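You operate a simulated robot arm through the tools that you are given. There is no shell and no other tool.

You run a simulated robot arm. Do the job below in one go: nothing can be reset, and whatever is moved stays where it is left.

TASK
Wind the length on the card on to the reel.
Fine: reset the counter first, brake off to wind, brake on again at the end.
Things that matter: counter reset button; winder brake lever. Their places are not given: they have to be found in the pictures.

Only the result counts: the job must be done as asked and must still hold three seconds after the hand-in. Knocking over, shifting, dropping, spilling or breaking anything else fails it.

THE ROBOT
A 6-joint arm with a two-finger parallel gripper, fixed in place. Base frame: the origin is at the foot of the arm, x ahead of it, y to its left, z up. Lengths are in cm, angles in rad, forces in N, time in s.
With the tool pointing down near the work surface it reaches from about 32 to 86 cm from the base axis. Its first joint turns from -2.007 to 2.007 rad. Payload 3.43 kg.
The tool frame sits at the grasp point between the pads (the TCP): z along the fingers, y along the line on which they close. The tips reach 3.4 cm beyond it. Largest opening 12.8 cm; finger width 2.4, thickness 1.2; the body of the gripper, 4.8 by 13 cm, starts 9.6 cm behind the TCP.
Orientation is that of the tool frame in the base frame, as [roll, pitch, yaw] about the fixed x, y, z axes, in that order (R = Rz(yaw) Ry(pitch) Rx(roll)). With the fingers straight down and closing along the base's y, the tool's x points along the base's -x, its y along +y and its z along -z.

THE INTERFACE
- The arm moves only by the tool send_rows. Its argument "rows" is a list of rows, each an object (a shift or turn left out is 0, a gripper value left out holds the last) with "jaw": the finger opening in cm, from 0 to 12.8; "translation": the shift along the tool's x, y, z in units of 200 mm (1.0 is 200 mm), a list of three; "rot": the turn, a rotation vector about the tool's x, y, z in units of 45 degrees (1.0 is 45 degrees), a list of three. In form: [{"jaw": jaw, "translation": [x, y, z], "rot": [rx, ry, rz]}, ...]. A call has 1 to 20 rows; each row is the pose to reach, as a shift and turn from the pose commanded when the call began, along the tool's axes at that moment. A call with a number of a shift or a turn outside -1 to 1 is refused whole. Each row takes 0.2 s and may step no farther than 5 cm and 0.15 rad from the row before; otherwise, or with a gripper value out of range, the whole call is refused. A pose out of reach is approached as far as the arm can. The call stops where the force on the tool passes 90 N (or 10 N more than at its start, if that is more) or the arm is blocked; 0.2 s more then pass. Each finger travels about 10.8 cm/s and halts on what it meets, pressing with about 42 N; the grip force reading is that of the motor and also rises with nothing between the fingers. The clock runs only during rows and for 0.2 s after the last one: add rows that repeat a pose to give the fingers time. The reply holds the time, the measured pose of the TCP, the force on the tool along the base axes, the opening and the grip force, in the units named above and with some noise, with the torque about the TCP (base axes, N m) and any sound that the robot's microphone picked up.
- Cameras (640 x 400 px; columns grow to the right, rows downward): "scene" is fixed at [5.55, -65.48, 152.23]; the picture's right is [0.96, -0.29, 0.00], its down [-0.13, -0.42, -0.90] and it looks along [0.26, 0.86, -0.44] (base axes); focal length 315 px, centre (320, 200). "wrist" rides on the gripper at [7.6, -1.1, -16] in the tool frame; the picture's right is [0.15, 0.99, 0.00], its down [-0.88, 0.13, -0.46] and it looks along [-0.45, 0.07, 0.89] (tool axes); focal length 234 px, centre (320, 200).
- capture(camera): a new picture of that camera. No time passes.
- move_column(by): slides the trunk up (or, below 0, down) by that many cm; the arm rides with it, the base frame stays. It gives what a move gives, with no picture.
- measure_at(camera, pixels): there is no depth. For up to 12 entries [column, row, z] of the newest picture of that camera ("zoom" is the newest enlarged one), the place [x, y] in the base frame at which the ray of that pixel passes the height z, good to about 0.2 cm, but the place of the scene camera against the robot may be out by one fixed shift of up to 1.2 cm in any direction. No time passes.
- zoom(camera, box): a new picture of the part [left, top, right, bottom] of that camera's present view, enlarged. No time passes.
- sign_off(): hands the job in; it is judged then, once.

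Open the gripper and draw the arm clear of the work before you hand the job in, unless the task says otherwise.

The tools are called after ">>>" by a JSON object that holds its "method" and its "body". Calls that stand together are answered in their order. send_rows: Moves the arm, as the interface text tells. Its arguments: {"type":"object","properties":{"rows":{"type":"array"}},"required":["rows"]} The other tools are called the same way: move_column (by) slides the trunk up or down; capture (camera) takes a picture; measure_at (camera, pixels) gives the place at which the rays of pixels pass given heights; zoom (camera, box) takes an enlarged picture of a part of a camera's view; sign_off () hands the job in.

At the start:

```text
time_s: 0.0
tool_pos: [43.16, 20.93, 126.88]
tcp_rot: [3.141, -0.001, -3.14]
contact_force: [-0.3, -0.3, 0.1]
moment: [0.02, -0.02, 0.0]
opening: 12.79
finger_force: 0.1
trunk travel left (down, up): [-67.5, 11.5]
```

scene: 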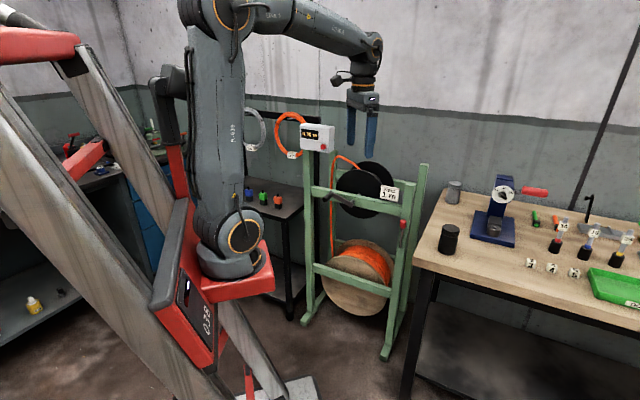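
wrist: 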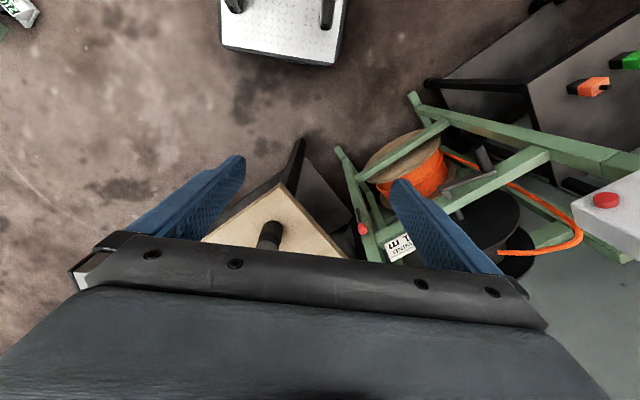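

The scene picture shows a green winder frame with a counter box (about 317,137), a card (about 390,193) and a red-handled lever (about 402,230). I zoom in on these parts.

>>> {"method": "zoom", "body": {"camera": "scene", "box": [280, 110, 440, 210]}}

>>> {"method": "zoom", "body": {"camera": "scene", "box": [280, 180, 440, 280]}}

>>> {"method": "zoom", "body": {"camera": "wrist", "box": [320, 80, 640, 280]}}

```text
4.00 times, centred on (360, 160) of scene
```

zoom: 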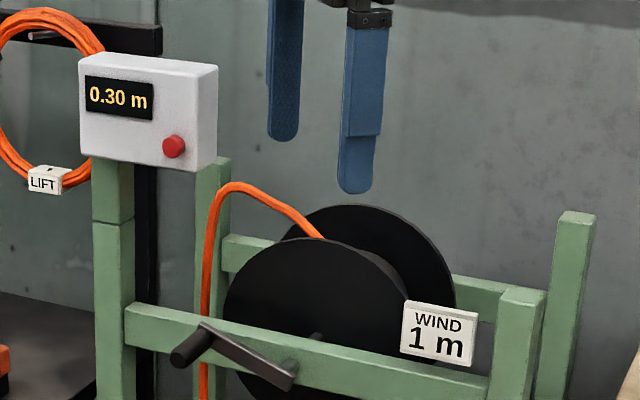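

```text
4.00 times, centred on (360, 230) of scene
```

zoom: 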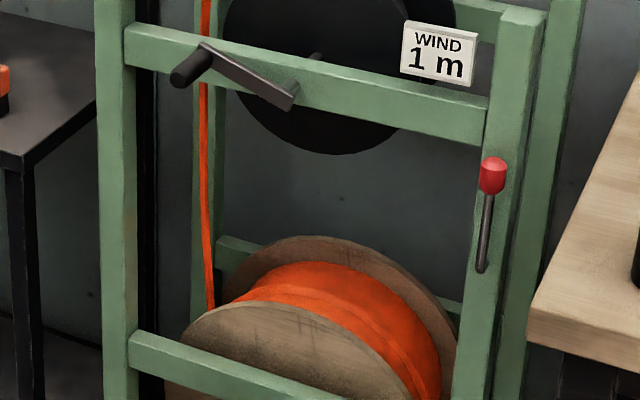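

```text
2.00 times, centred on (480, 180) of wrist
```

zoom: 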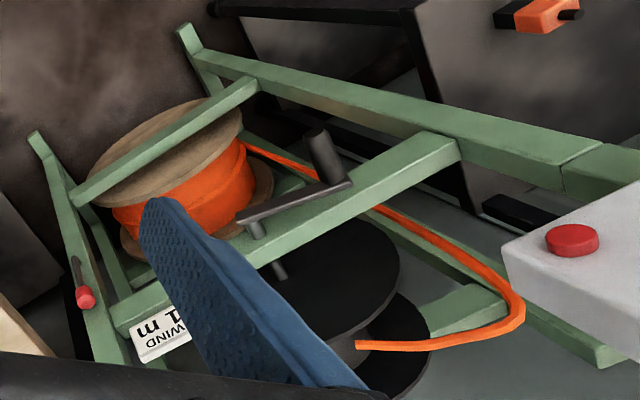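

The card reads "WIND 1 m" and the counter 0.30 m. Triangulating from both pictures puts the button near (45,64,112), the crank hub near (58,60,84) and the lever knob near (74,39,81), so the frame faces the robot. I turn the tool towards it, still well clear.

>>> {"method": "send_rows", "body": {"rows": [{"translation": [0.02, 0.14, 0.05], "rot": [0, 0, -0.143]}, {"translation": [0.04, 0.28, 0.1], "rot": [0, 0, -0.286]}, {"translation": [0.06, 0.42, 0.15], "rot": [0, 0, -0.429]}, {"translation": [0.08, 0.56, 0.2], "rot": [0, 0, -0.572]}, {"translation": [0.1, 0.7, 0.25], "rot": [0, 0, -0.715]}, {"translation": [0.12, 0.84, 0.3], "rot": [0, 0, -0.858]}, {"translation": [0.14, 0.95, 0.35], "rot": [0, 0, -1.0]}]}}

```text
time_s: 1.6
tool_pos: [40.48, 39.89, 120.01]
tcp_rot: [-3.142, 0.0, -2.354]
contact_force: [-0.4, -0.8, 0.0]
moment: [0.05, -0.02, 0.02]
opening: 12.79
finger_force: 0.1
trunk travel left (down, up): [-67.5, 11.5]
```

The tool is now at (40,40,120) with the yaw turned by 45°. I tilt it towards horizontal by 45° first and look.

>>> {"method": "send_rows", "body": {"rows": [{"rot": [0, -0.167, 0]}, {"rot": [0, -0.333, 0]}, {"rot": [0, -0.5, 0]}, {"rot": [0, -0.667, 0]}, {"rot": [0, -0.833, 0]}, {"rot": [0, -1.0, 0]}]}}

>>> {"method": "capture", "body": {"camera": "wrist"}}

>>> {"method": "capture", "body": {"camera": "scene"}}

```text
time_s: 3.0
tool_pos: [40.49, 40.0, 119.89]
tcp_rot: [-3.141, 0.788, -2.357]
contact_force: [-0.4, -0.8, -1.1]
moment: [-0.01, 0.02, -0.01]
opening: 12.8
finger_force: 0.1
trunk travel left (down, up): [-67.5, 11.5]
```

```text
taken
```

wrist: 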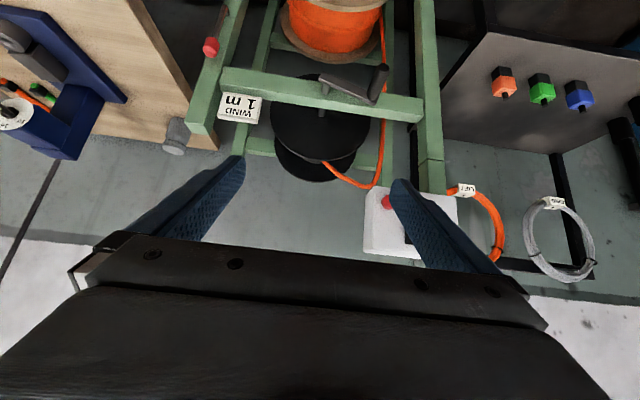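

```text
taken
```

scene: 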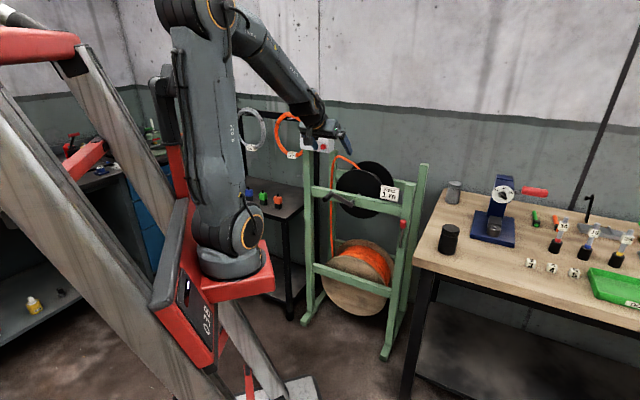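

The wrist view (upside down) looks on to the frame's front: button at (386,202), crank handle (380,80), hub (325,88), red knob (210,47). I zoom for detail.

>>> {"method": "zoom", "body": {"camera": "wrist", "box": [180, 0, 480, 188]}}

>>> {"method": "zoom", "body": {"camera": "wrist", "box": [340, 150, 500, 270]}}

>>> {"method": "measure_at", "body": {"camera": "wrist", "pixels": [[386, 202, 112], [380, 80, 88.7], [325, 88, 83.7], [210, 47, 81.5], [225, 73, 90], [418, 108, 90], [431, 160, 105]]}}

```text
2.13 times, centred on (330, 94) of wrist
```

zoom: 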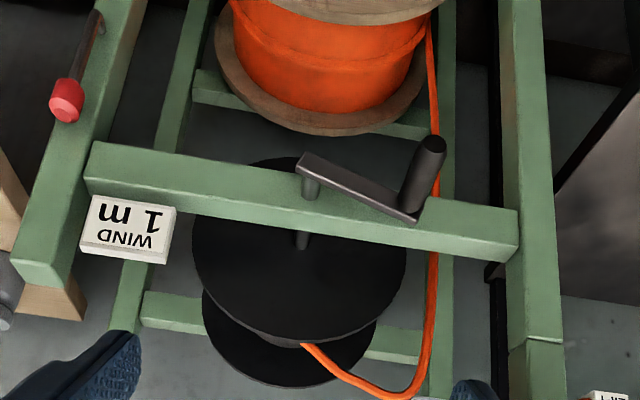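

```text
3.33 times, centred on (420, 210) of wrist
```

zoom: 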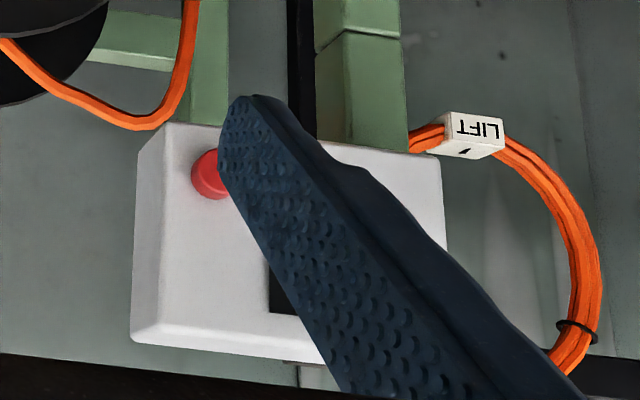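

```text
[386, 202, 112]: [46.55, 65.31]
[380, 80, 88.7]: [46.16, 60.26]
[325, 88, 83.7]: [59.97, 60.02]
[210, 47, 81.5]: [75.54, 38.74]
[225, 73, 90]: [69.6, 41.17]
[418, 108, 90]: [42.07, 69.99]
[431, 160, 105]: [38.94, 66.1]
```

I tilt the remaining 45° to bring the tool horizontal, staying about 15 cm in front of the frame, while lowering it slightly.

>>> {"method": "send_rows", "body": {"rows": [{"translation": [0.06, 0, -0.06], "rot": [0, -0.167, 0]}, {"translation": [0.12, 0, -0.12], "rot": [0, -0.333, 0]}, {"translation": [0.18, 0, -0.18], "rot": [0, -0.5, 0]}, {"translation": [0.24, 0, -0.24], "rot": [0, -0.667, 0]}, {"translation": [0.3, 0, -0.3], "rot": [0, -0.833, 0]}, {"translation": [0.36, 0, -0.36], "rot": [0, -1.0, 0]}]}}

>>> {"method": "capture", "body": {"camera": "wrist"}}

>>> {"method": "capture", "body": {"camera": "scene"}}

```text
time_s: 4.4
tool_pos: [38.94, 42.87, 123.53]
tcp_rot: [-0.398, 1.569, 0.386]
contact_force: [1.3, -0.2, 1.0]
moment: [-0.01, 0.02, -0.01]
opening: 12.79
finger_force: 0.1
out of reach, approached as far as the arm can: row 1, 2, 3, 4, 5, 6
trunk travel left (down, up): [-67.5, 11.5]
```

```text
taken
```

wrist: 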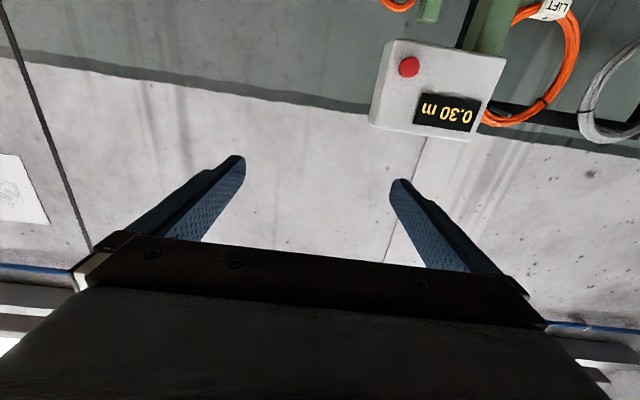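

```text
taken
```

scene: 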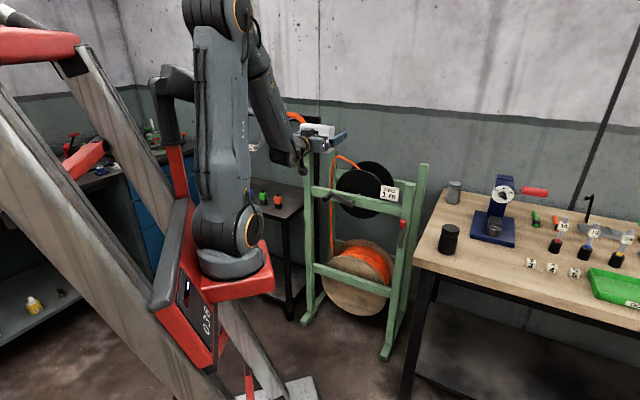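

The tool is horizontal at (38.9,42.9,123.5), at 45° to x, and the counter at (444,112) reads 0.30 m with the button at (409,67). I measure a few pixels, then close the jaw and move sideways/down in front of the button, still clear.

>>> {"method": "measure_at", "body": {"camera": "wrist", "pixels": [[409, 67, 112], [409, 67, 111], [409, 67, 113]]}}

>>> {"method": "send_rows", "body": {"rows": [{"jaw": 0, "translation": [0.1, 0.1, 0.1]}, {"jaw": 0, "translation": [0.2, 0.2, 0.2]}, {"jaw": 0, "translation": [0.3, 0.3, 0.3]}, {"jaw": 0, "translation": [0.4, 0.4, 0.4]}, {"jaw": 0, "translation": [0.5, 0.5, 0.4]}, {"jaw": 0, "translation": [0.55, 0.52, 0.4]}]}}

>>> {"method": "capture", "body": {"camera": "wrist"}}

```text
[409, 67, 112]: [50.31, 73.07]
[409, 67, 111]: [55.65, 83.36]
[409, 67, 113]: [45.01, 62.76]
```

```text
time_s: 5.8
tool_pos: [38.01, 56.05, 113.04]
tcp_rot: [-2.608, 1.57, -1.822]
contact_force: [-0.5, -0.6, -0.2]
moment: [0.01, -0.04, -0.01]
opening: 0.01
finger_force: 33.4
trunk travel left (down, up): [-67.5, 11.5]
```

```text
taken
```

wrist: 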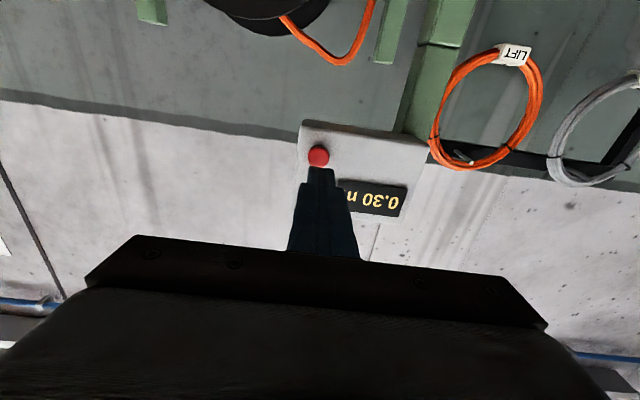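

The closed tips are lined up with the button (318,155); triangulated it is at depth 75.9 (along the tool), lateral 12.65, z 112.8, while the tips are at depth 69.9. I advance 5.4 cm to just short of contact.

>>> {"method": "send_rows", "body": {"rows": [{"jaw": 0, "translation": [0.007, -0.005, 0.1]}, {"jaw": 0, "translation": [0.013, -0.005, 0.18]}, {"jaw": 0, "translation": [0.013, -0.005, 0.25]}, {"jaw": 0, "translation": [0.013, -0.005, 0.27]}]}}

>>> {"method": "capture", "body": {"camera": "wrist"}}

>>> {"method": "zoom", "body": {"camera": "scene", "box": [280, 110, 360, 160]}}

```text
time_s: 6.8
tool_pos: [42.05, 59.73, 112.73]
tcp_rot: [-2.114, 1.57, -1.329]
contact_force: [0.8, 0.6, 0.0]
moment: [-0.01, 0.01, 0.0]
opening: 0.03
finger_force: 32.9
trunk travel left (down, up): [-67.5, 11.5]
```

```text
taken
```

wrist: 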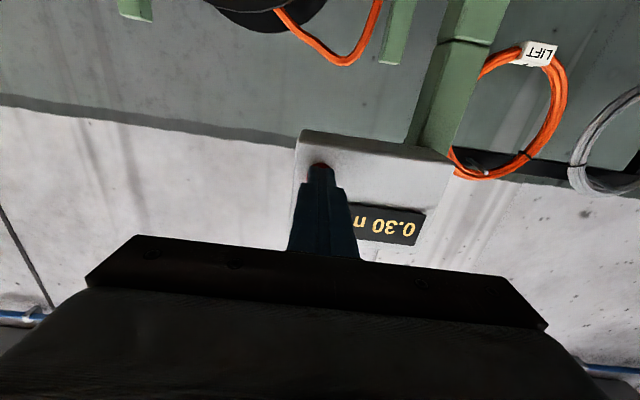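

```text
8.00 times, centred on (320, 135) of scene
```

zoom: 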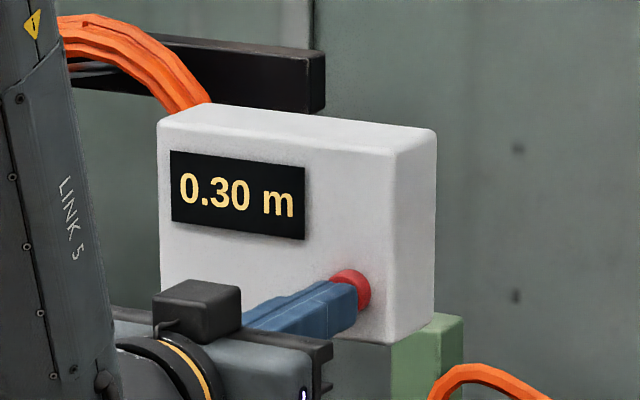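

The tips are just in front of the button (scene zoom 350,295), no contact force yet. I push in gently in small steps.

>>> {"method": "send_rows", "body": {"rows": [{"translation": [-0.01, 0, 0.015]}, {"translation": [-0.01, 0, 0.03]}, {"translation": [-0.01, 0, 0.03]}]}}

>>> {"method": "zoom", "body": {"camera": "scene", "box": [280, 110, 360, 160]}}

```text
time_s: 7.6
tool_pos: [42.4, 60.1, 112.93]
tcp_rot: [0.276, 1.57, 1.062]
contact_force: [-3.0, -3.3, -2.6]
moment: [-0.04, 0.07, -0.01]
opening: 0.03
finger_force: 32.6
trunk travel left (down, up): [-67.5, 11.5]
heard: click
```

```text
8.00 times, centred on (320, 135) of scene
```

zoom: 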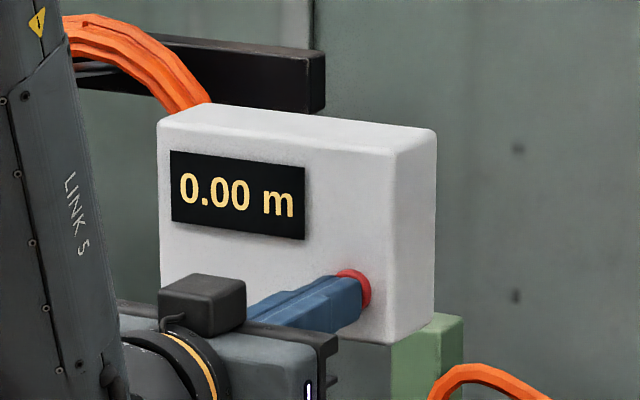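

A click was heard and the counter reads 0.00 m. I back straight off, then move right and down to view the lever.

>>> {"method": "send_rows", "body": {"rows": [{"translation": [0, 0, -0.1]}, {"translation": [0, 0, -0.25]}, {"translation": [0, 0, -0.4]}, {"translation": [0, 0, -0.5]}, {"translation": [0.12, -0.15, -0.52]}, {"translation": [0.24, -0.3, -0.52]}, {"translation": [0.36, -0.45, -0.52]}, {"translation": [0.48, -0.6, -0.52]}, {"translation": [0.6, -0.75, -0.52]}, {"translation": [0.72, -0.9, -0.52]}, {"translation": [0.8, -1.0, -0.52]}]}}

>>> {"method": "capture", "body": {"camera": "wrist"}}

>>> {"method": "zoom", "body": {"camera": "scene", "box": [280, 110, 440, 210]}}

```text
time_s: 10.0
tool_pos: [49.04, 38.31, 96.9]
tcp_rot: [-0.219, 1.57, 0.567]
contact_force: [0.3, 0.4, 0.3]
moment: [0.0, 0.02, -0.04]
opening: 0.0
finger_force: 33.2
trunk travel left (down, up): [-67.5, 11.5]
```

```text
taken
```

wrist: 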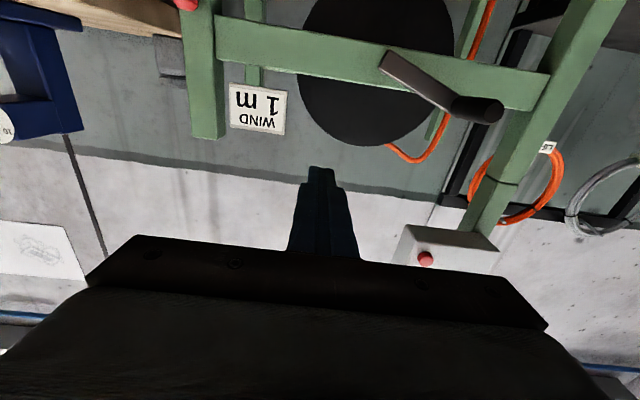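

```text
4.00 times, centred on (360, 160) of scene
```

zoom: 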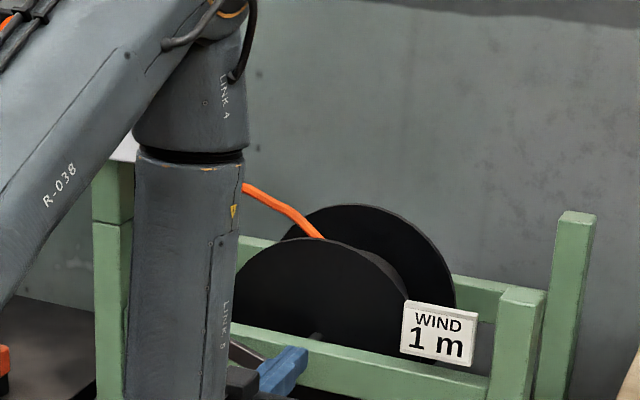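

The view shows the WIND card and the crank from the front; the lever is off the top-left of the picture. I lower the column 17 cm and shift right to view the lever.

>>> {"method": "move_column", "body": {"by": -17}}

>>> {"method": "send_rows", "body": {"rows": [{"translation": [0, -0.1, 0]}, {"translation": [0, -0.2, 0]}, {"translation": [0, -0.3, 0]}, {"translation": [0, -0.4, 0]}]}}

>>> {"method": "capture", "body": {"camera": "wrist"}}

>>> {"method": "capture", "body": {"camera": "scene"}}

```text
time_s: 11.9
tool_pos: [49.01, 38.69, 79.99]
tcp_rot: [2.657, 1.571, -2.84]
contact_force: [-0.2, -0.6, 0.0]
moment: [-0.01, 0.02, 0.0]
opening: 0.0
finger_force: 33.1
trunk travel left (down, up): [-50.5, 28.5]
```

```text
time_s: 12.9
tool_pos: [54.85, 33.04, 80.01]
tcp_rot: [0.936, 1.57, 1.719]
contact_force: [-0.2, 0.3, 0.0]
moment: [0.01, 0.01, -0.02]
opening: 0.0
finger_force: 32.5
trunk travel left (down, up): [-50.5, 28.5]
```

```text
taken
```

wrist: 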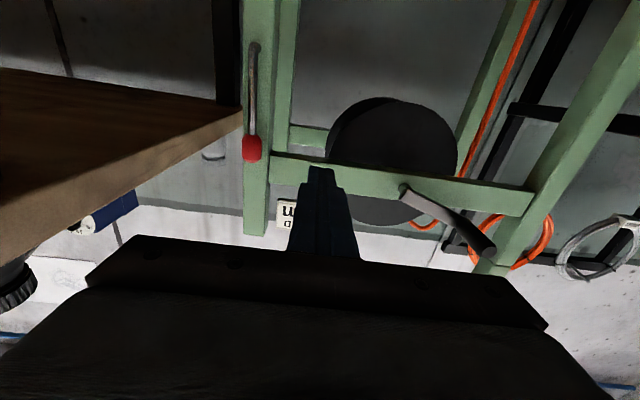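

```text
taken
```

scene: 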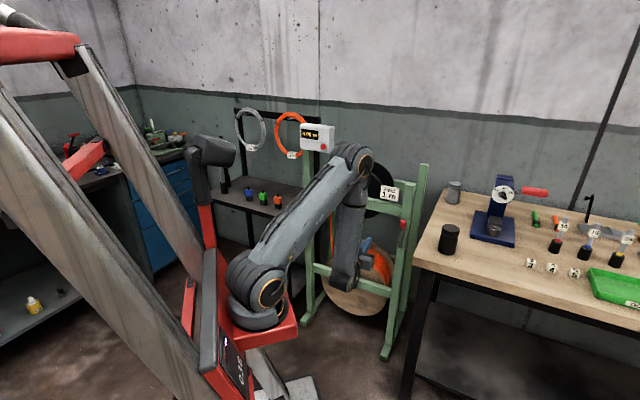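

The lever is now visible with its knob at (251,148) and its lower end near (254,45); the counter is in clear sight in the scene. I zoom on the lever in both.

>>> {"method": "zoom", "body": {"camera": "wrist", "box": [200, 10, 320, 180]}}

>>> {"method": "zoom", "body": {"camera": "scene", "box": [380, 200, 430, 270]}}

>>> {"method": "zoom", "body": {"camera": "scene", "box": [290, 110, 370, 160]}}

```text
2.35 times, centred on (260, 95) of wrist
```

zoom: 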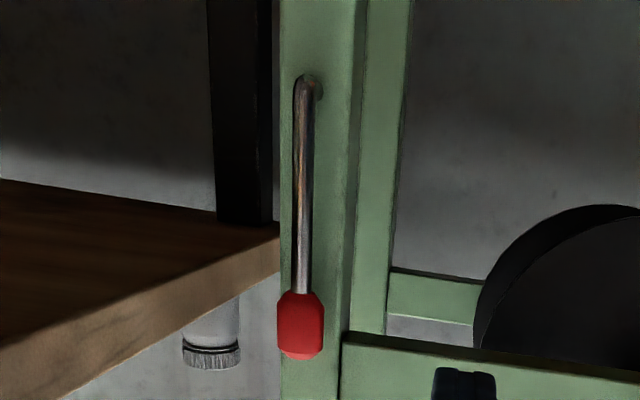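

```text
5.71 times, centred on (405, 235) of scene
```

zoom: 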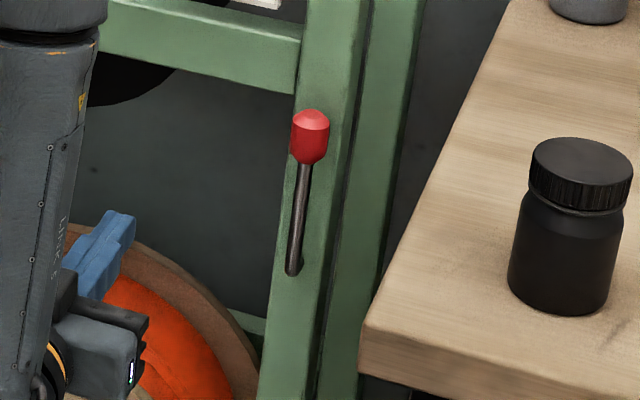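

```text
8.00 times, centred on (330, 135) of scene
```

zoom: 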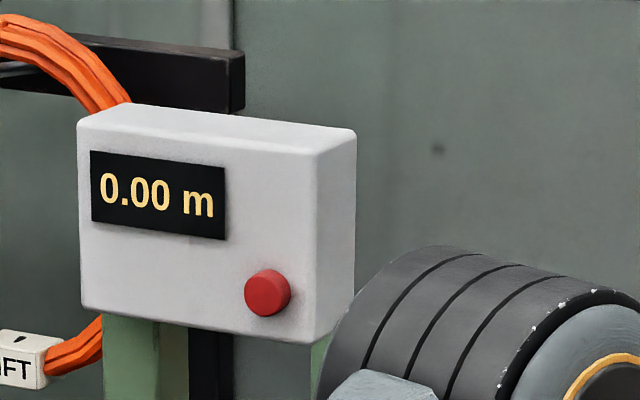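

Both zooms show the lever pivoting on a pin at its bottom end (lateral −24.9, z≈69.7) standing off the post's front, knob at about depth 79.6, lateral −24.8, z 82.5, with the bench edge at lateral ≈ −33.7. I open the jaw to 5.6 cm and line up in front of the knob, staying back at depth 66.

>>> {"method": "send_rows", "body": {"rows": [{"jaw": 5.6, "translation": [-0.03, -0.12, 0]}, {"jaw": 5.6, "translation": [-0.06, -0.24, 0]}, {"jaw": 5.6, "translation": [-0.09, -0.36, 0.05]}, {"jaw": 5.6, "translation": [-0.125, -0.47, 0.1]}, {"jaw": 5.6, "translation": [-0.125, -0.47, 0.2]}, {"jaw": 5.6, "translation": [-0.125, -0.47, 0.2]}]}}

>>> {"method": "capture", "body": {"camera": "wrist"}}

>>> {"method": "zoom", "body": {"camera": "scene", "box": [340, 180, 468, 260]}}

```text
time_s: 14.3
tool_pos: [64.43, 29.11, 82.46]
tcp_rot: [-1.413, 1.571, -0.629]
contact_force: [0.2, -0.1, 0.1]
moment: [0.01, -0.02, 0.02]
opening: 5.62
finger_force: 0.1
trunk travel left (down, up): [-50.5, 28.5]
```

```text
taken
```

wrist: 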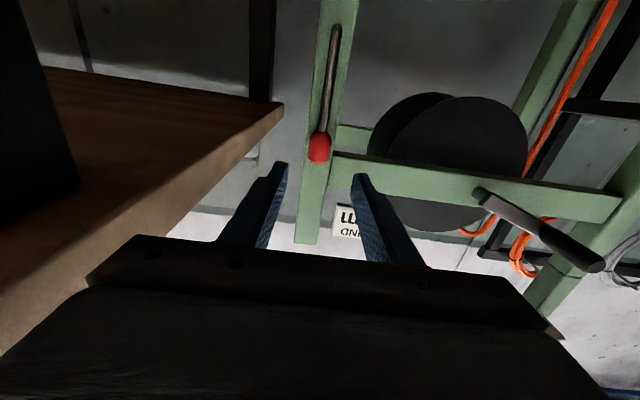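

```text
5.00 times, centred on (404, 220) of scene
```

zoom: 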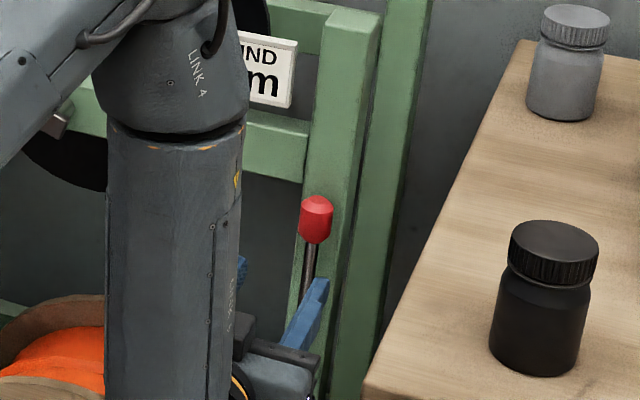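

The knob (320,148) is centred between the open fingers and on the expected line. I advance 10.5 cm so that the tips straddle it.

>>> {"method": "send_rows", "body": {"rows": [{"translation": [0, 0, 0.15]}, {"translation": [0, 0, 0.3]}, {"translation": [0, 0, 0.42]}, {"translation": [0, 0, 0.5]}, {"translation": [0, 0, 0.53]}]}}

>>> {"method": "capture", "body": {"camera": "wrist"}}

>>> {"method": "zoom", "body": {"camera": "scene", "box": [340, 180, 468, 260]}}

```text
time_s: 15.5
tool_pos: [71.87, 36.64, 82.42]
tcp_rot: [-2.913, 1.57, -2.127]
contact_force: [-0.9, -0.1, -0.6]
moment: [-0.01, 0.01, -0.01]
opening: 5.63
finger_force: 0.1
trunk travel left (down, up): [-50.5, 28.5]
```

```text
taken
```

wrist: 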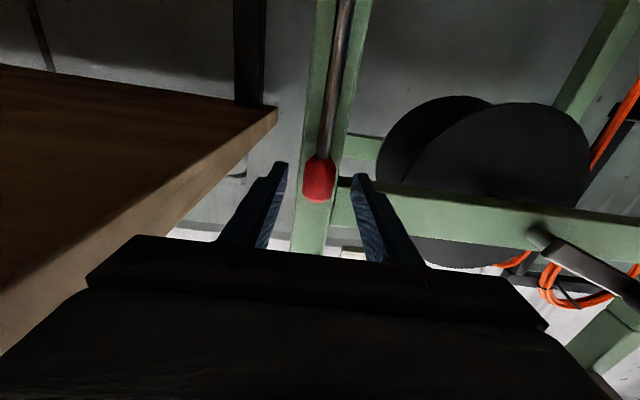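

```text
5.00 times, centred on (404, 220) of scene
```

zoom: 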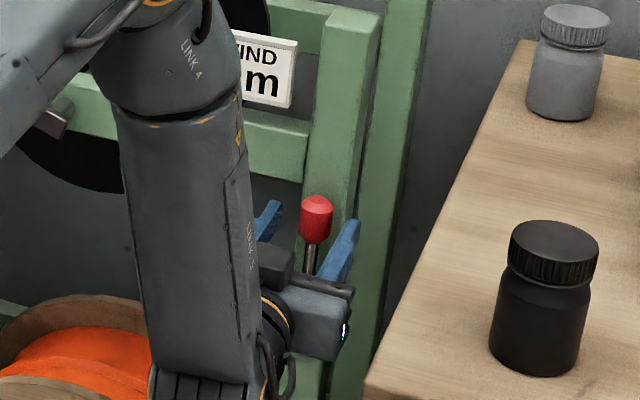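

The knob sits between the tips (319,178) with no contact. I try swinging the lever a little to the left (away from the bench) along its arc and check the force.

>>> {"method": "send_rows", "body": {"rows": [{"translation": [0.0035, 0.066, 0], "rot": [0, 0, -0.133]}, {"translation": [0.014, 0.132, 0], "rot": [0, 0, -0.267]}]}}

>>> {"method": "capture", "body": {"camera": "wrist"}}

>>> {"method": "zoom", "body": {"camera": "scene", "box": [340, 180, 468, 260]}}

```text
time_s: 16.1
tool_pos: [69.94, 38.72, 82.22]
tcp_rot: [-1.566, 1.36, -0.782]
contact_force: [1.3, -1.0, 1.0]
moment: [0.02, -0.02, 0.0]
opening: 5.67
finger_force: 0.6
trunk travel left (down, up): [-50.5, 28.5]
```

```text
taken
```

wrist: 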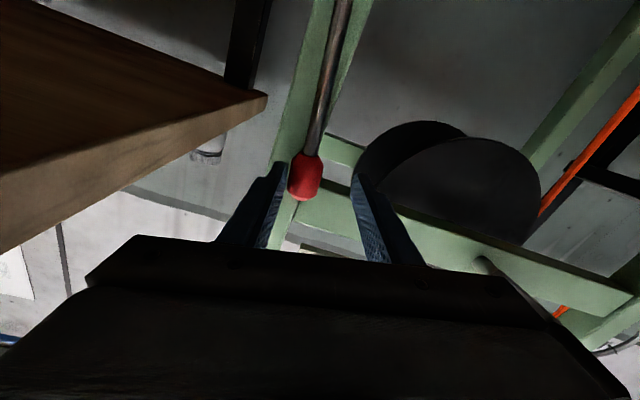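

```text
5.00 times, centred on (404, 220) of scene
```

zoom: 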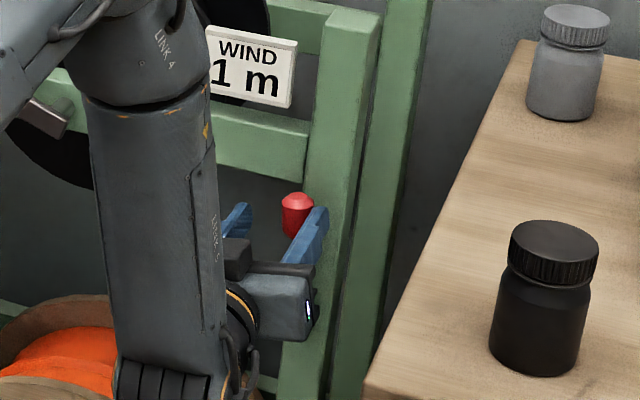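

The lever follows to the left with almost no force (knob moved in the scene from (317,220) to (297,215)). I carry on along the arc by 30° more, watching the force.

>>> {"method": "send_rows", "body": {"rows": [{"translation": [0.0054, 0.0829, 0], "rot": [0, 0, -0.1667]}, {"translation": [0.0216, 0.164, 0], "rot": [0, 0, -0.333]}, {"translation": [0.0483, 0.243, 0], "rot": [0, 0, -0.5]}, {"translation": [0.085, 0.3175, 0], "rot": [0, 0, -0.667]}]}}

>>> {"method": "capture", "body": {"camera": "wrist"}}

>>> {"method": "zoom", "body": {"camera": "scene", "box": [340, 180, 468, 260]}}

```text
time_s: 17.1
tool_pos: [65.77, 42.53, 79.18]
tcp_rot: [-1.57, 0.835, -0.787]
contact_force: [0.5, 0.7, 0.3]
moment: [0.02, 0.0, -0.02]
opening: 5.64
finger_force: 0.4
trunk travel left (down, up): [-50.5, 28.5]
```

```text
taken
```

wrist: 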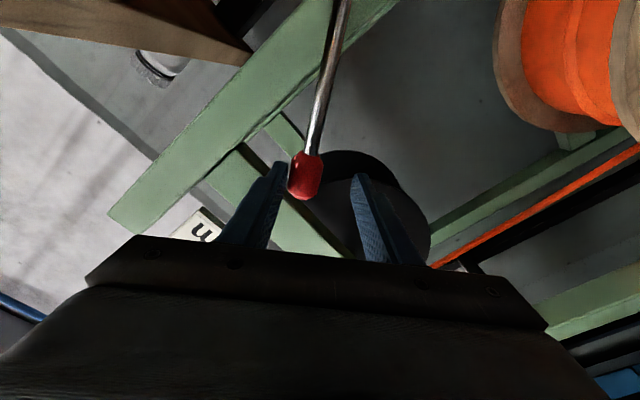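

```text
5.00 times, centred on (404, 220) of scene
```

zoom: 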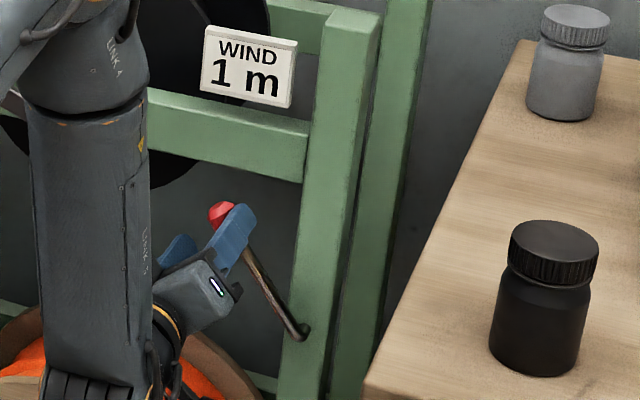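

The lever is at about 36° left, still free, and no click yet. I continue along the arc by 22.5°.

>>> {"method": "send_rows", "body": {"rows": [{"translation": [0.0054, 0.0829, 0], "rot": [0, 0, -0.1667]}, {"translation": [0.0216, 0.164, 0], "rot": [0, 0, -0.333]}, {"translation": [0.0483, 0.243, 0], "rot": [0, 0, -0.5]}]}}

>>> {"method": "zoom", "body": {"camera": "scene", "box": [340, 180, 468, 260]}}

>>> {"method": "capture", "body": {"camera": "wrist"}}

```text
time_s: 17.9
tool_pos: [63.77, 44.64, 75.19]
tcp_rot: [-1.571, 0.44, -0.786]
contact_force: [0.6, -1.8, 1.5]
moment: [0.08, 0.01, -0.08]
opening: 5.71
finger_force: 1.3
trunk travel left (down, up): [-50.5, 28.5]
```

```text
5.00 times, centred on (404, 220) of scene
```

zoom: 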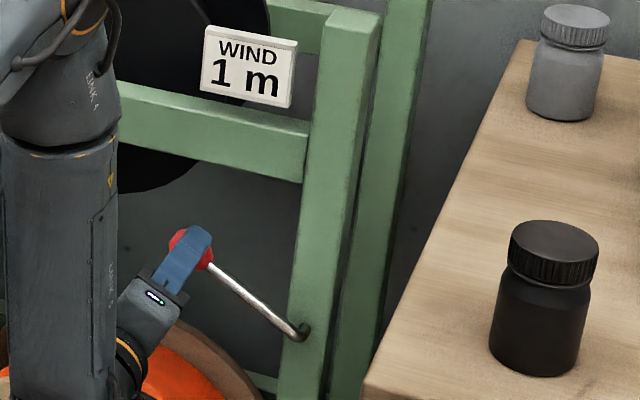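

```text
taken
```

wrist: 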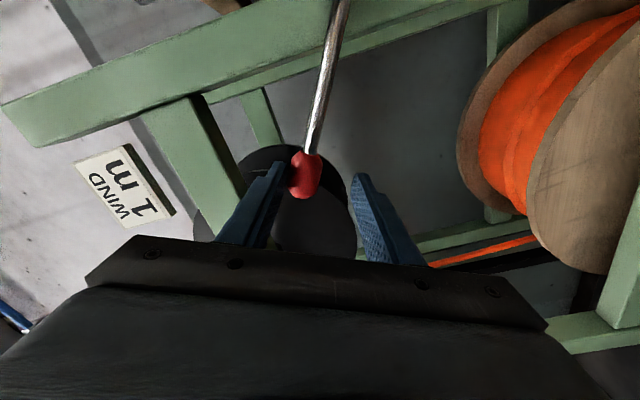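

The lever is at about 58° and still moving easily. I go on by 15°, in smaller steps to feel for an end stop.

>>> {"method": "send_rows", "body": {"rows": [{"translation": [0.0014, 0.0415, 0], "rot": [0, 0, -0.0833]}, {"translation": [0.0054, 0.0829, 0], "rot": [0, 0, -0.1667]}, {"translation": [0.0122, 0.124, 0], "rot": [0, 0, -0.25]}, {"translation": [0.0216, 0.164, 0], "rot": [0, 0, -0.333]}]}}

>>> {"method": "zoom", "body": {"camera": "scene", "box": [340, 180, 468, 260]}}

```text
time_s: 18.9
tool_pos: [63.81, 44.77, 73.08]
tcp_rot: [-1.546, 0.184, -0.801]
contact_force: [39.4, -42.6, 59.3]
moment: [3.32, 0.61, -1.75]
opening: 9.56
finger_force: 34.1
trunk travel left (down, up): [-50.5, 28.5]
```

```text
5.00 times, centred on (404, 220) of scene
```

zoom: 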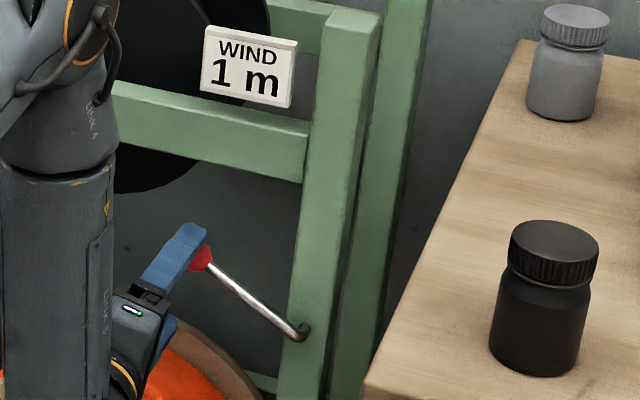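

The lever met its end stop at about 60° (force 83 N, the finger was pushed open). I relax at once by backing along the arc 15°.

>>> {"method": "send_rows", "body": {"rows": [{"translation": [0.0014, -0.0415, 0], "rot": [0, 0, 0.0833]}, {"translation": [0.0054, -0.0829, 0], "rot": [0, 0, 0.1667]}, {"translation": [0.0122, -0.124, 0], "rot": [0, 0, 0.25]}, {"translation": [0.0216, -0.164, 0], "rot": [0, 0, 0.333]}, {"translation": [0.0216, -0.164, 0], "rot": [0, 0, 0.333]}]}}

>>> {"method": "zoom", "body": {"camera": "scene", "box": [340, 180, 468, 260]}}

>>> {"method": "capture", "body": {"camera": "wrist"}}

>>> {"method": "capture", "body": {"camera": "scene"}}

```text
time_s: 20.1
tool_pos: [63.51, 44.89, 75.02]
tcp_rot: [-1.576, 0.446, -0.783]
contact_force: [-2.7, 2.5, 9.7]
moment: [0.19, -0.55, 0.38]
opening: 6.04
finger_force: 3.9
trunk travel left (down, up): [-50.5, 28.5]
```

```text
5.00 times, centred on (404, 220) of scene
```

zoom: 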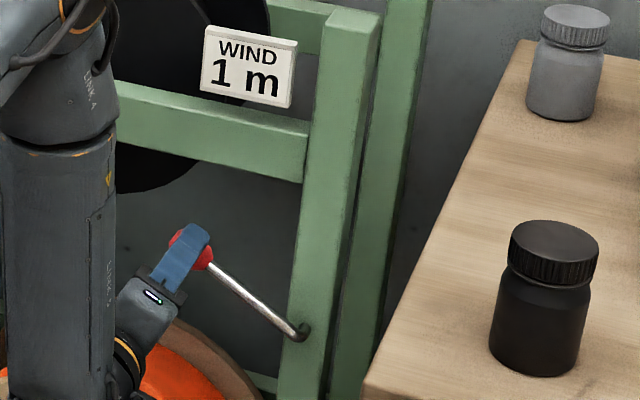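

```text
taken
```

wrist: 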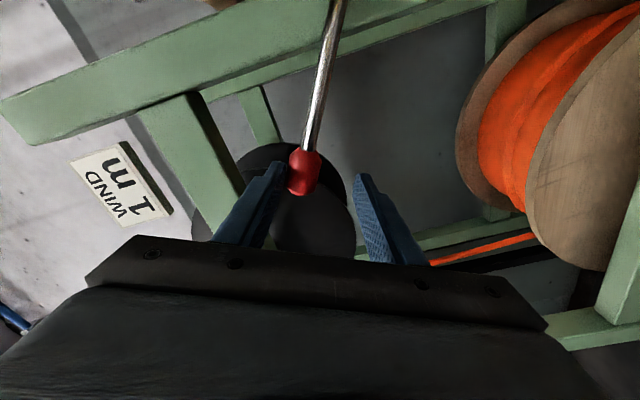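

```text
taken
```

scene: 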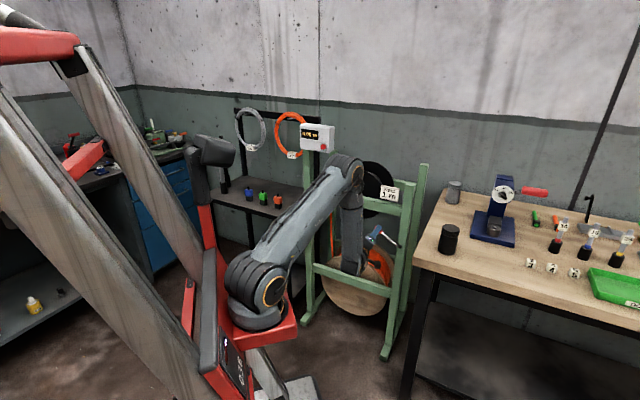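

The lever rests at its end stop. I ease off 5° more to unload the knob, then retreat straight back along the tool.

>>> {"method": "send_rows", "body": {"rows": [{"translation": [0.0024, -0.0553, 0], "rot": [0, 0, 0.111]}, {"translation": [0.0024, -0.0553, -0.1], "rot": [0, 0, 0.111]}, {"translation": [0.0024, -0.0553, -0.25], "rot": [0, 0, 0.111]}, {"translation": [0.0024, -0.0553, -0.4], "rot": [0, 0, 0.111]}, {"translation": [0.0024, -0.0553, -0.55], "rot": [0, 0, 0.111]}, {"translation": [0.0024, -0.0553, -0.7], "rot": [0, 0, 0.111]}]}}

>>> {"method": "zoom", "body": {"camera": "scene", "box": [280, 110, 440, 280]}}

>>> {"method": "capture", "body": {"camera": "wrist"}}

```text
time_s: 21.5
tool_pos: [54.05, 34.25, 76.01]
tcp_rot: [-1.57, 0.531, -0.785]
contact_force: [-0.1, -0.1, -0.5]
moment: [0.03, 0.01, -0.01]
opening: 5.6
finger_force: 0.1
trunk travel left (down, up): [-50.5, 28.5]
```

```text
2.35 times, centred on (360, 195) of scene
```

zoom: 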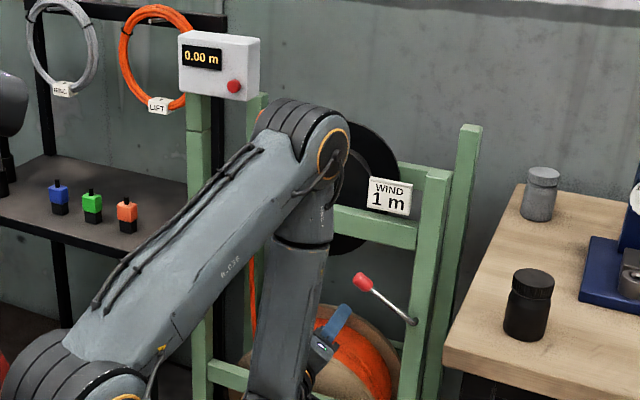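

```text
taken
```

wrist: 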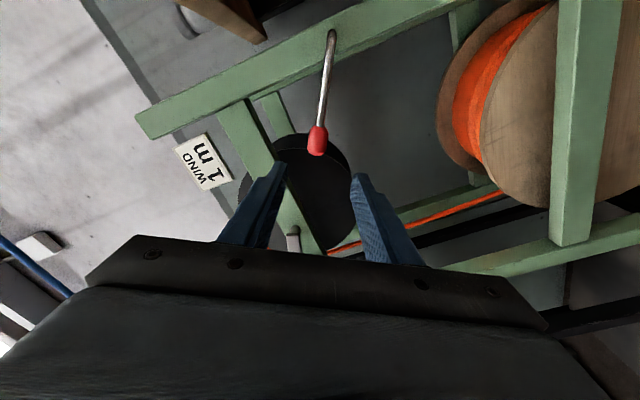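

The lever stays at its left stop on its own and the counter still reads 0.00 m. I now roll the tool back upright while moving left and up in front of the crank, keeping well back.

>>> {"method": "send_rows", "body": {"rows": [{"jaw": 6, "translation": [-0.17, 0, -0.1], "rot": [0, 0, 0.167]}, {"translation": [-0.34, 0, -0.1], "rot": [0, 0, 0.333]}, {"translation": [-0.51, 0, -0.1], "rot": [0, 0, 0.5]}, {"translation": [-0.68, 0, -0.1], "rot": [0, 0, 0.667]}, {"translation": [-0.85, 0, -0.1], "rot": [0, 0, 0.833]}, {"translation": [-0.98, 0, -0.1], "rot": [0, 0, 1.0]}]}}

>>> {"method": "send_rows", "body": {"rows": [{"rot": [0, 0, 0.162]}, {"rot": [0, 0, 0.324]}]}}

>>> {"method": "capture", "body": {"camera": "wrist"}}

>>> {"method": "capture", "body": {"camera": "scene"}}

```text
time_s: 22.9
tool_pos: [41.03, 44.95, 85.87]
tcp_rot: [-1.572, 1.319, -0.787]
contact_force: [0.7, 0.4, 0.3]
moment: [0.01, -0.01, -0.01]
opening: 6.01
finger_force: 0.0
trunk travel left (down, up): [-50.5, 28.5]
```

```text
time_s: 23.5
tool_pos: [40.94, 44.89, 86.14]
tcp_rot: [1.545, 1.568, 2.329]
contact_force: [-0.3, 0.0, -0.1]
moment: [0.03, -0.01, 0.0]
opening: 6.01
finger_force: 0.1
trunk travel left (down, up): [-50.5, 28.5]
```

```text
taken
```

wrist: 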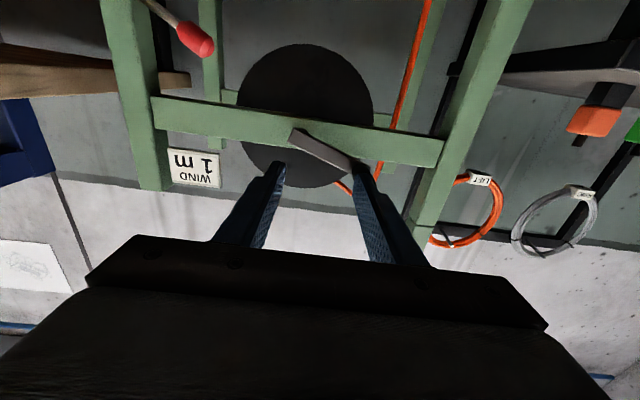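

```text
taken
```

scene: 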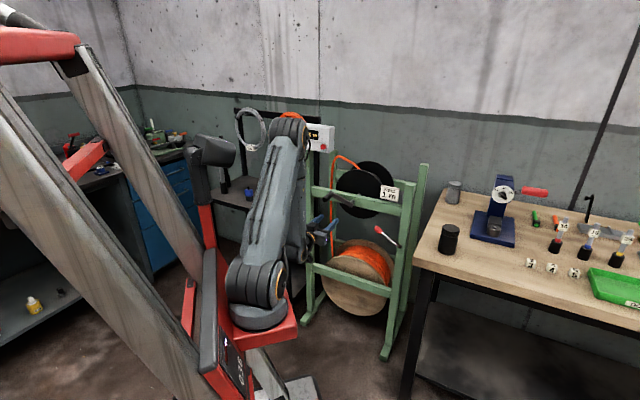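

The crank now shows hub end at about (297,138) and arm running to (345,165), the handle being hidden by the finger. I zoom, then lower the column so the elbow doesn't cover the counter in the scene view.

>>> {"method": "zoom", "body": {"camera": "wrist", "box": [230, 40, 430, 200]}}

>>> {"method": "zoom", "body": {"camera": "scene", "box": [290, 110, 430, 260]}}

>>> {"method": "move_column", "body": {"by": -18}}

>>> {"method": "capture", "body": {"camera": "wrist"}}

>>> {"method": "capture", "body": {"camera": "scene"}}

```text
2.50 times, centred on (330, 120) of wrist
```

zoom: 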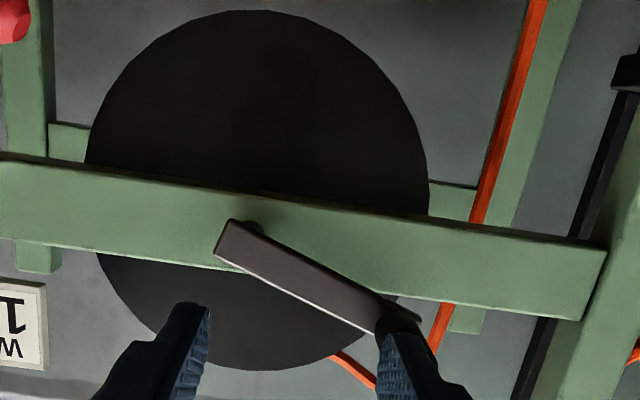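

```text
2.67 times, centred on (360, 185) of scene
```

zoom: 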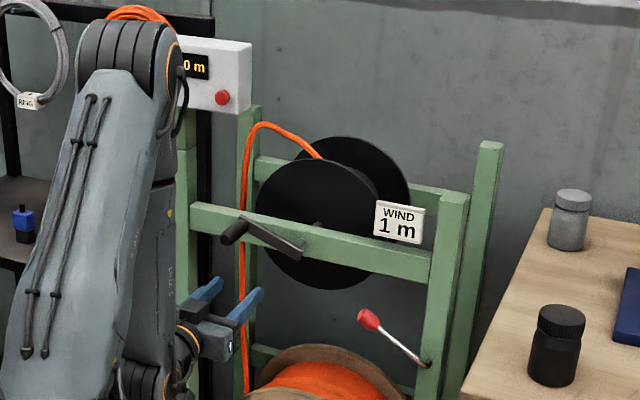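

```text
time_s: 25.5
tool_pos: [40.94, 45.14, 68.07]
tcp_rot: [-2.348, 1.571, -1.566]
contact_force: [0.3, -0.9, 0.0]
moment: [-0.02, 0.02, 0.0]
opening: 6.0
finger_force: 0.0
trunk travel left (down, up): [-32.5, 46.5]
```

```text
taken
```

wrist: 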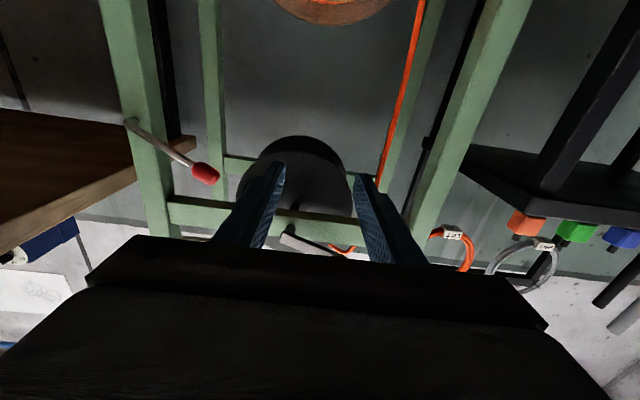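

```text
taken
```

scene: 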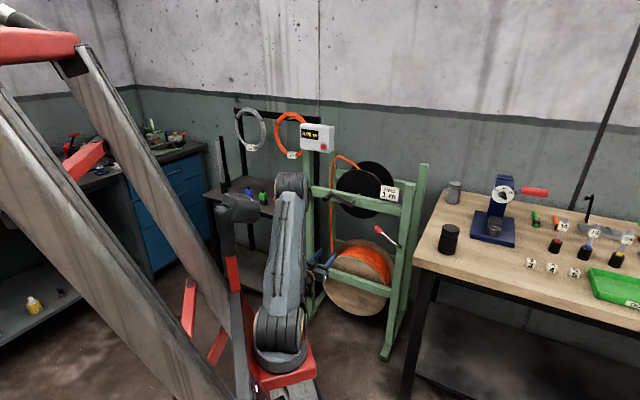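

With the column lower, the counter (317,133) is fully visible in the scene. I raise the tool to z≈84 with jaws closed, a bit to the right, to get an unobstructed view of the crank handle.

>>> {"method": "send_rows", "body": {"rows": [{"jaw": 0, "translation": [-0.2, -0.09, 0]}, {"translation": [-0.4, -0.18, 0]}, {"translation": [-0.6, -0.27, 0]}, {"translation": [-0.8, -0.35, 0]}, {"translation": [-0.8, -0.35, 0]}]}}

>>> {"method": "capture", "body": {"camera": "wrist"}}

>>> {"method": "zoom", "body": {"camera": "wrist", "box": [320, 80, 520, 240]}}

>>> {"method": "capture", "body": {"camera": "scene"}}

```text
time_s: 26.7
tool_pos: [48.34, 43.95, 84.73]
tcp_rot: [0.786, 1.57, 1.569]
contact_force: [-0.7, -0.4, -0.6]
moment: [-0.02, -0.02, 0.0]
opening: 0.02
finger_force: 32.9
out of reach, approached as far as the arm can: row 1, 2, 3, 4, 5
trunk travel left (down, up): [-32.5, 46.5]
```

```text
taken
```

wrist: 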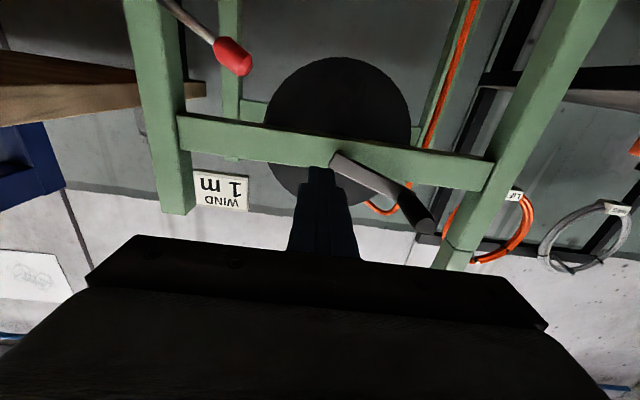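

```text
2.50 times, centred on (420, 160) of wrist
```

zoom: 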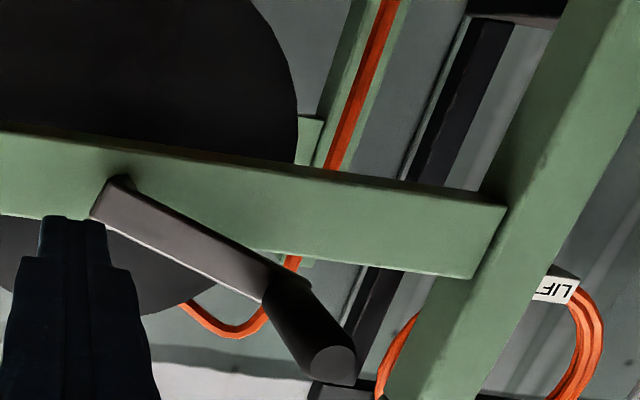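

```text
taken
```

scene: 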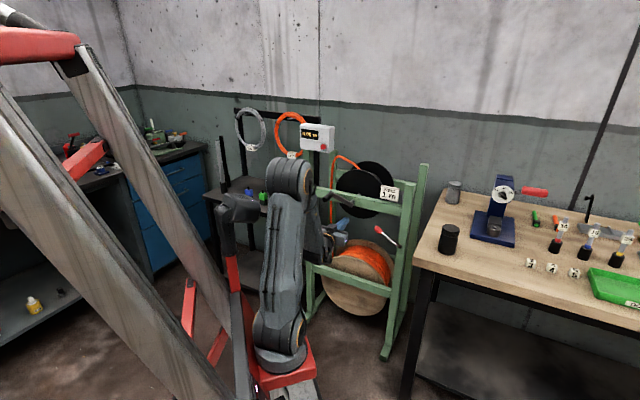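

The counter is visible in the scene and reads 0.00; triangulating, the crank handle runs from depth 70.9 to about 78 at lateral 9.3, z 89.6, with the hub near lateral 0, z ≈ 86. I open the jaw to 5 cm and line up in front of the handle end.

>>> {"method": "send_rows", "body": {"rows": [{"jaw": 5, "translation": [-0.05, 0.15, 0]}, {"jaw": 5, "translation": [-0.1, 0.3, 0]}, {"jaw": 5, "translation": [-0.17, 0.45, 0]}, {"jaw": 5, "translation": [-0.245, 0.62, 0]}, {"jaw": 5, "translation": [-0.245, 0.62, 0]}]}}

>>> {"method": "capture", "body": {"camera": "wrist"}}

>>> {"method": "zoom", "body": {"camera": "scene", "box": [280, 110, 440, 210]}}

```text
time_s: 27.9
tool_pos: [39.46, 52.75, 89.79]
tcp_rot: [0.812, 1.569, 1.598]
contact_force: [-0.1, 0.4, -0.3]
moment: [-0.04, -0.01, 0.02]
opening: 5.01
finger_force: 0.1
trunk travel left (down, up): [-32.5, 46.5]
```

```text
taken
```

wrist: 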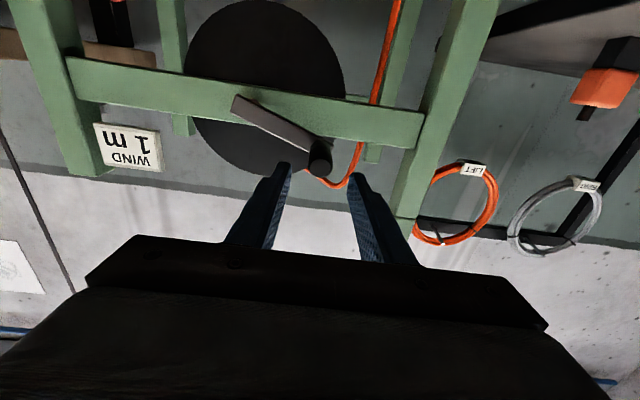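

```text
4.00 times, centred on (360, 160) of scene
```

zoom: 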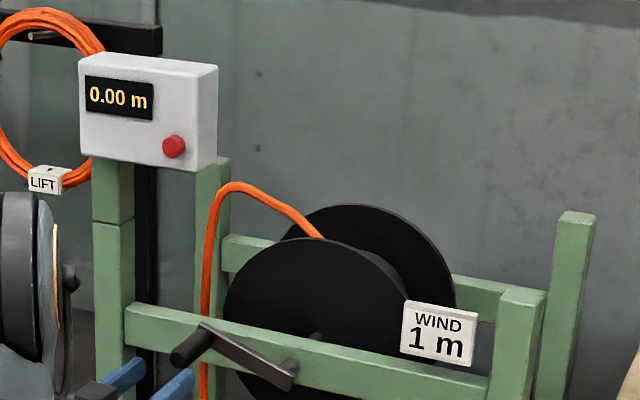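

The handle end (320,160) is centred between the fingers. I advance 8.3 cm so the pads straddle the handle, then close on it.

>>> {"method": "send_rows", "body": {"rows": [{"translation": [0.01, 0, 0.15]}, {"translation": [0.02, 0, 0.3]}, {"translation": [0.02, 0, 0.41]}]}}

>>> {"method": "capture", "body": {"camera": "wrist"}}

>>> {"method": "zoom", "body": {"camera": "scene", "box": [280, 110, 440, 210]}}

```text
time_s: 28.7
tool_pos: [45.42, 58.65, 89.31]
tcp_rot: [0.946, 1.569, 1.732]
contact_force: [0.1, -0.5, 0.3]
moment: [-0.05, 0.0, 0.02]
opening: 5.0
finger_force: 0.0
trunk travel left (down, up): [-32.5, 46.5]
```

```text
taken
```

wrist: 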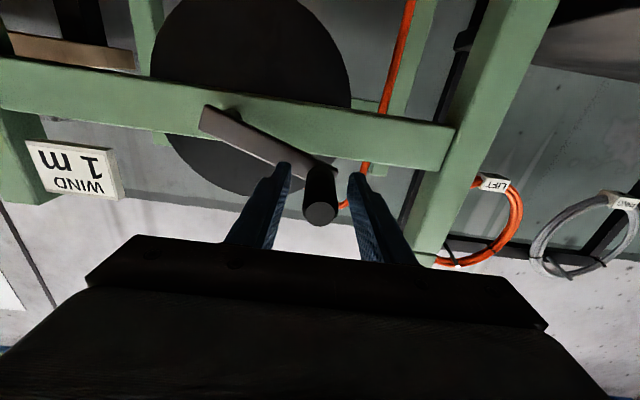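

```text
4.00 times, centred on (360, 160) of scene
```

zoom: 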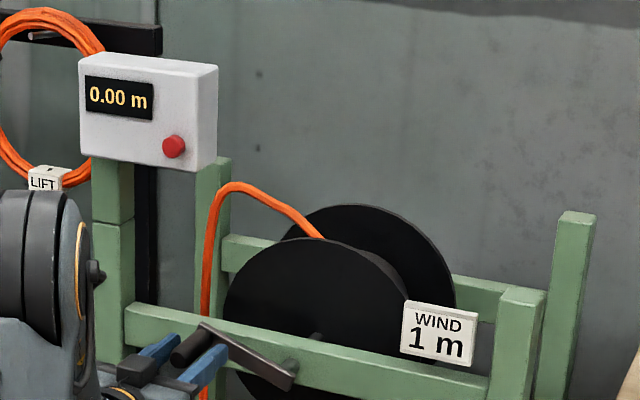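

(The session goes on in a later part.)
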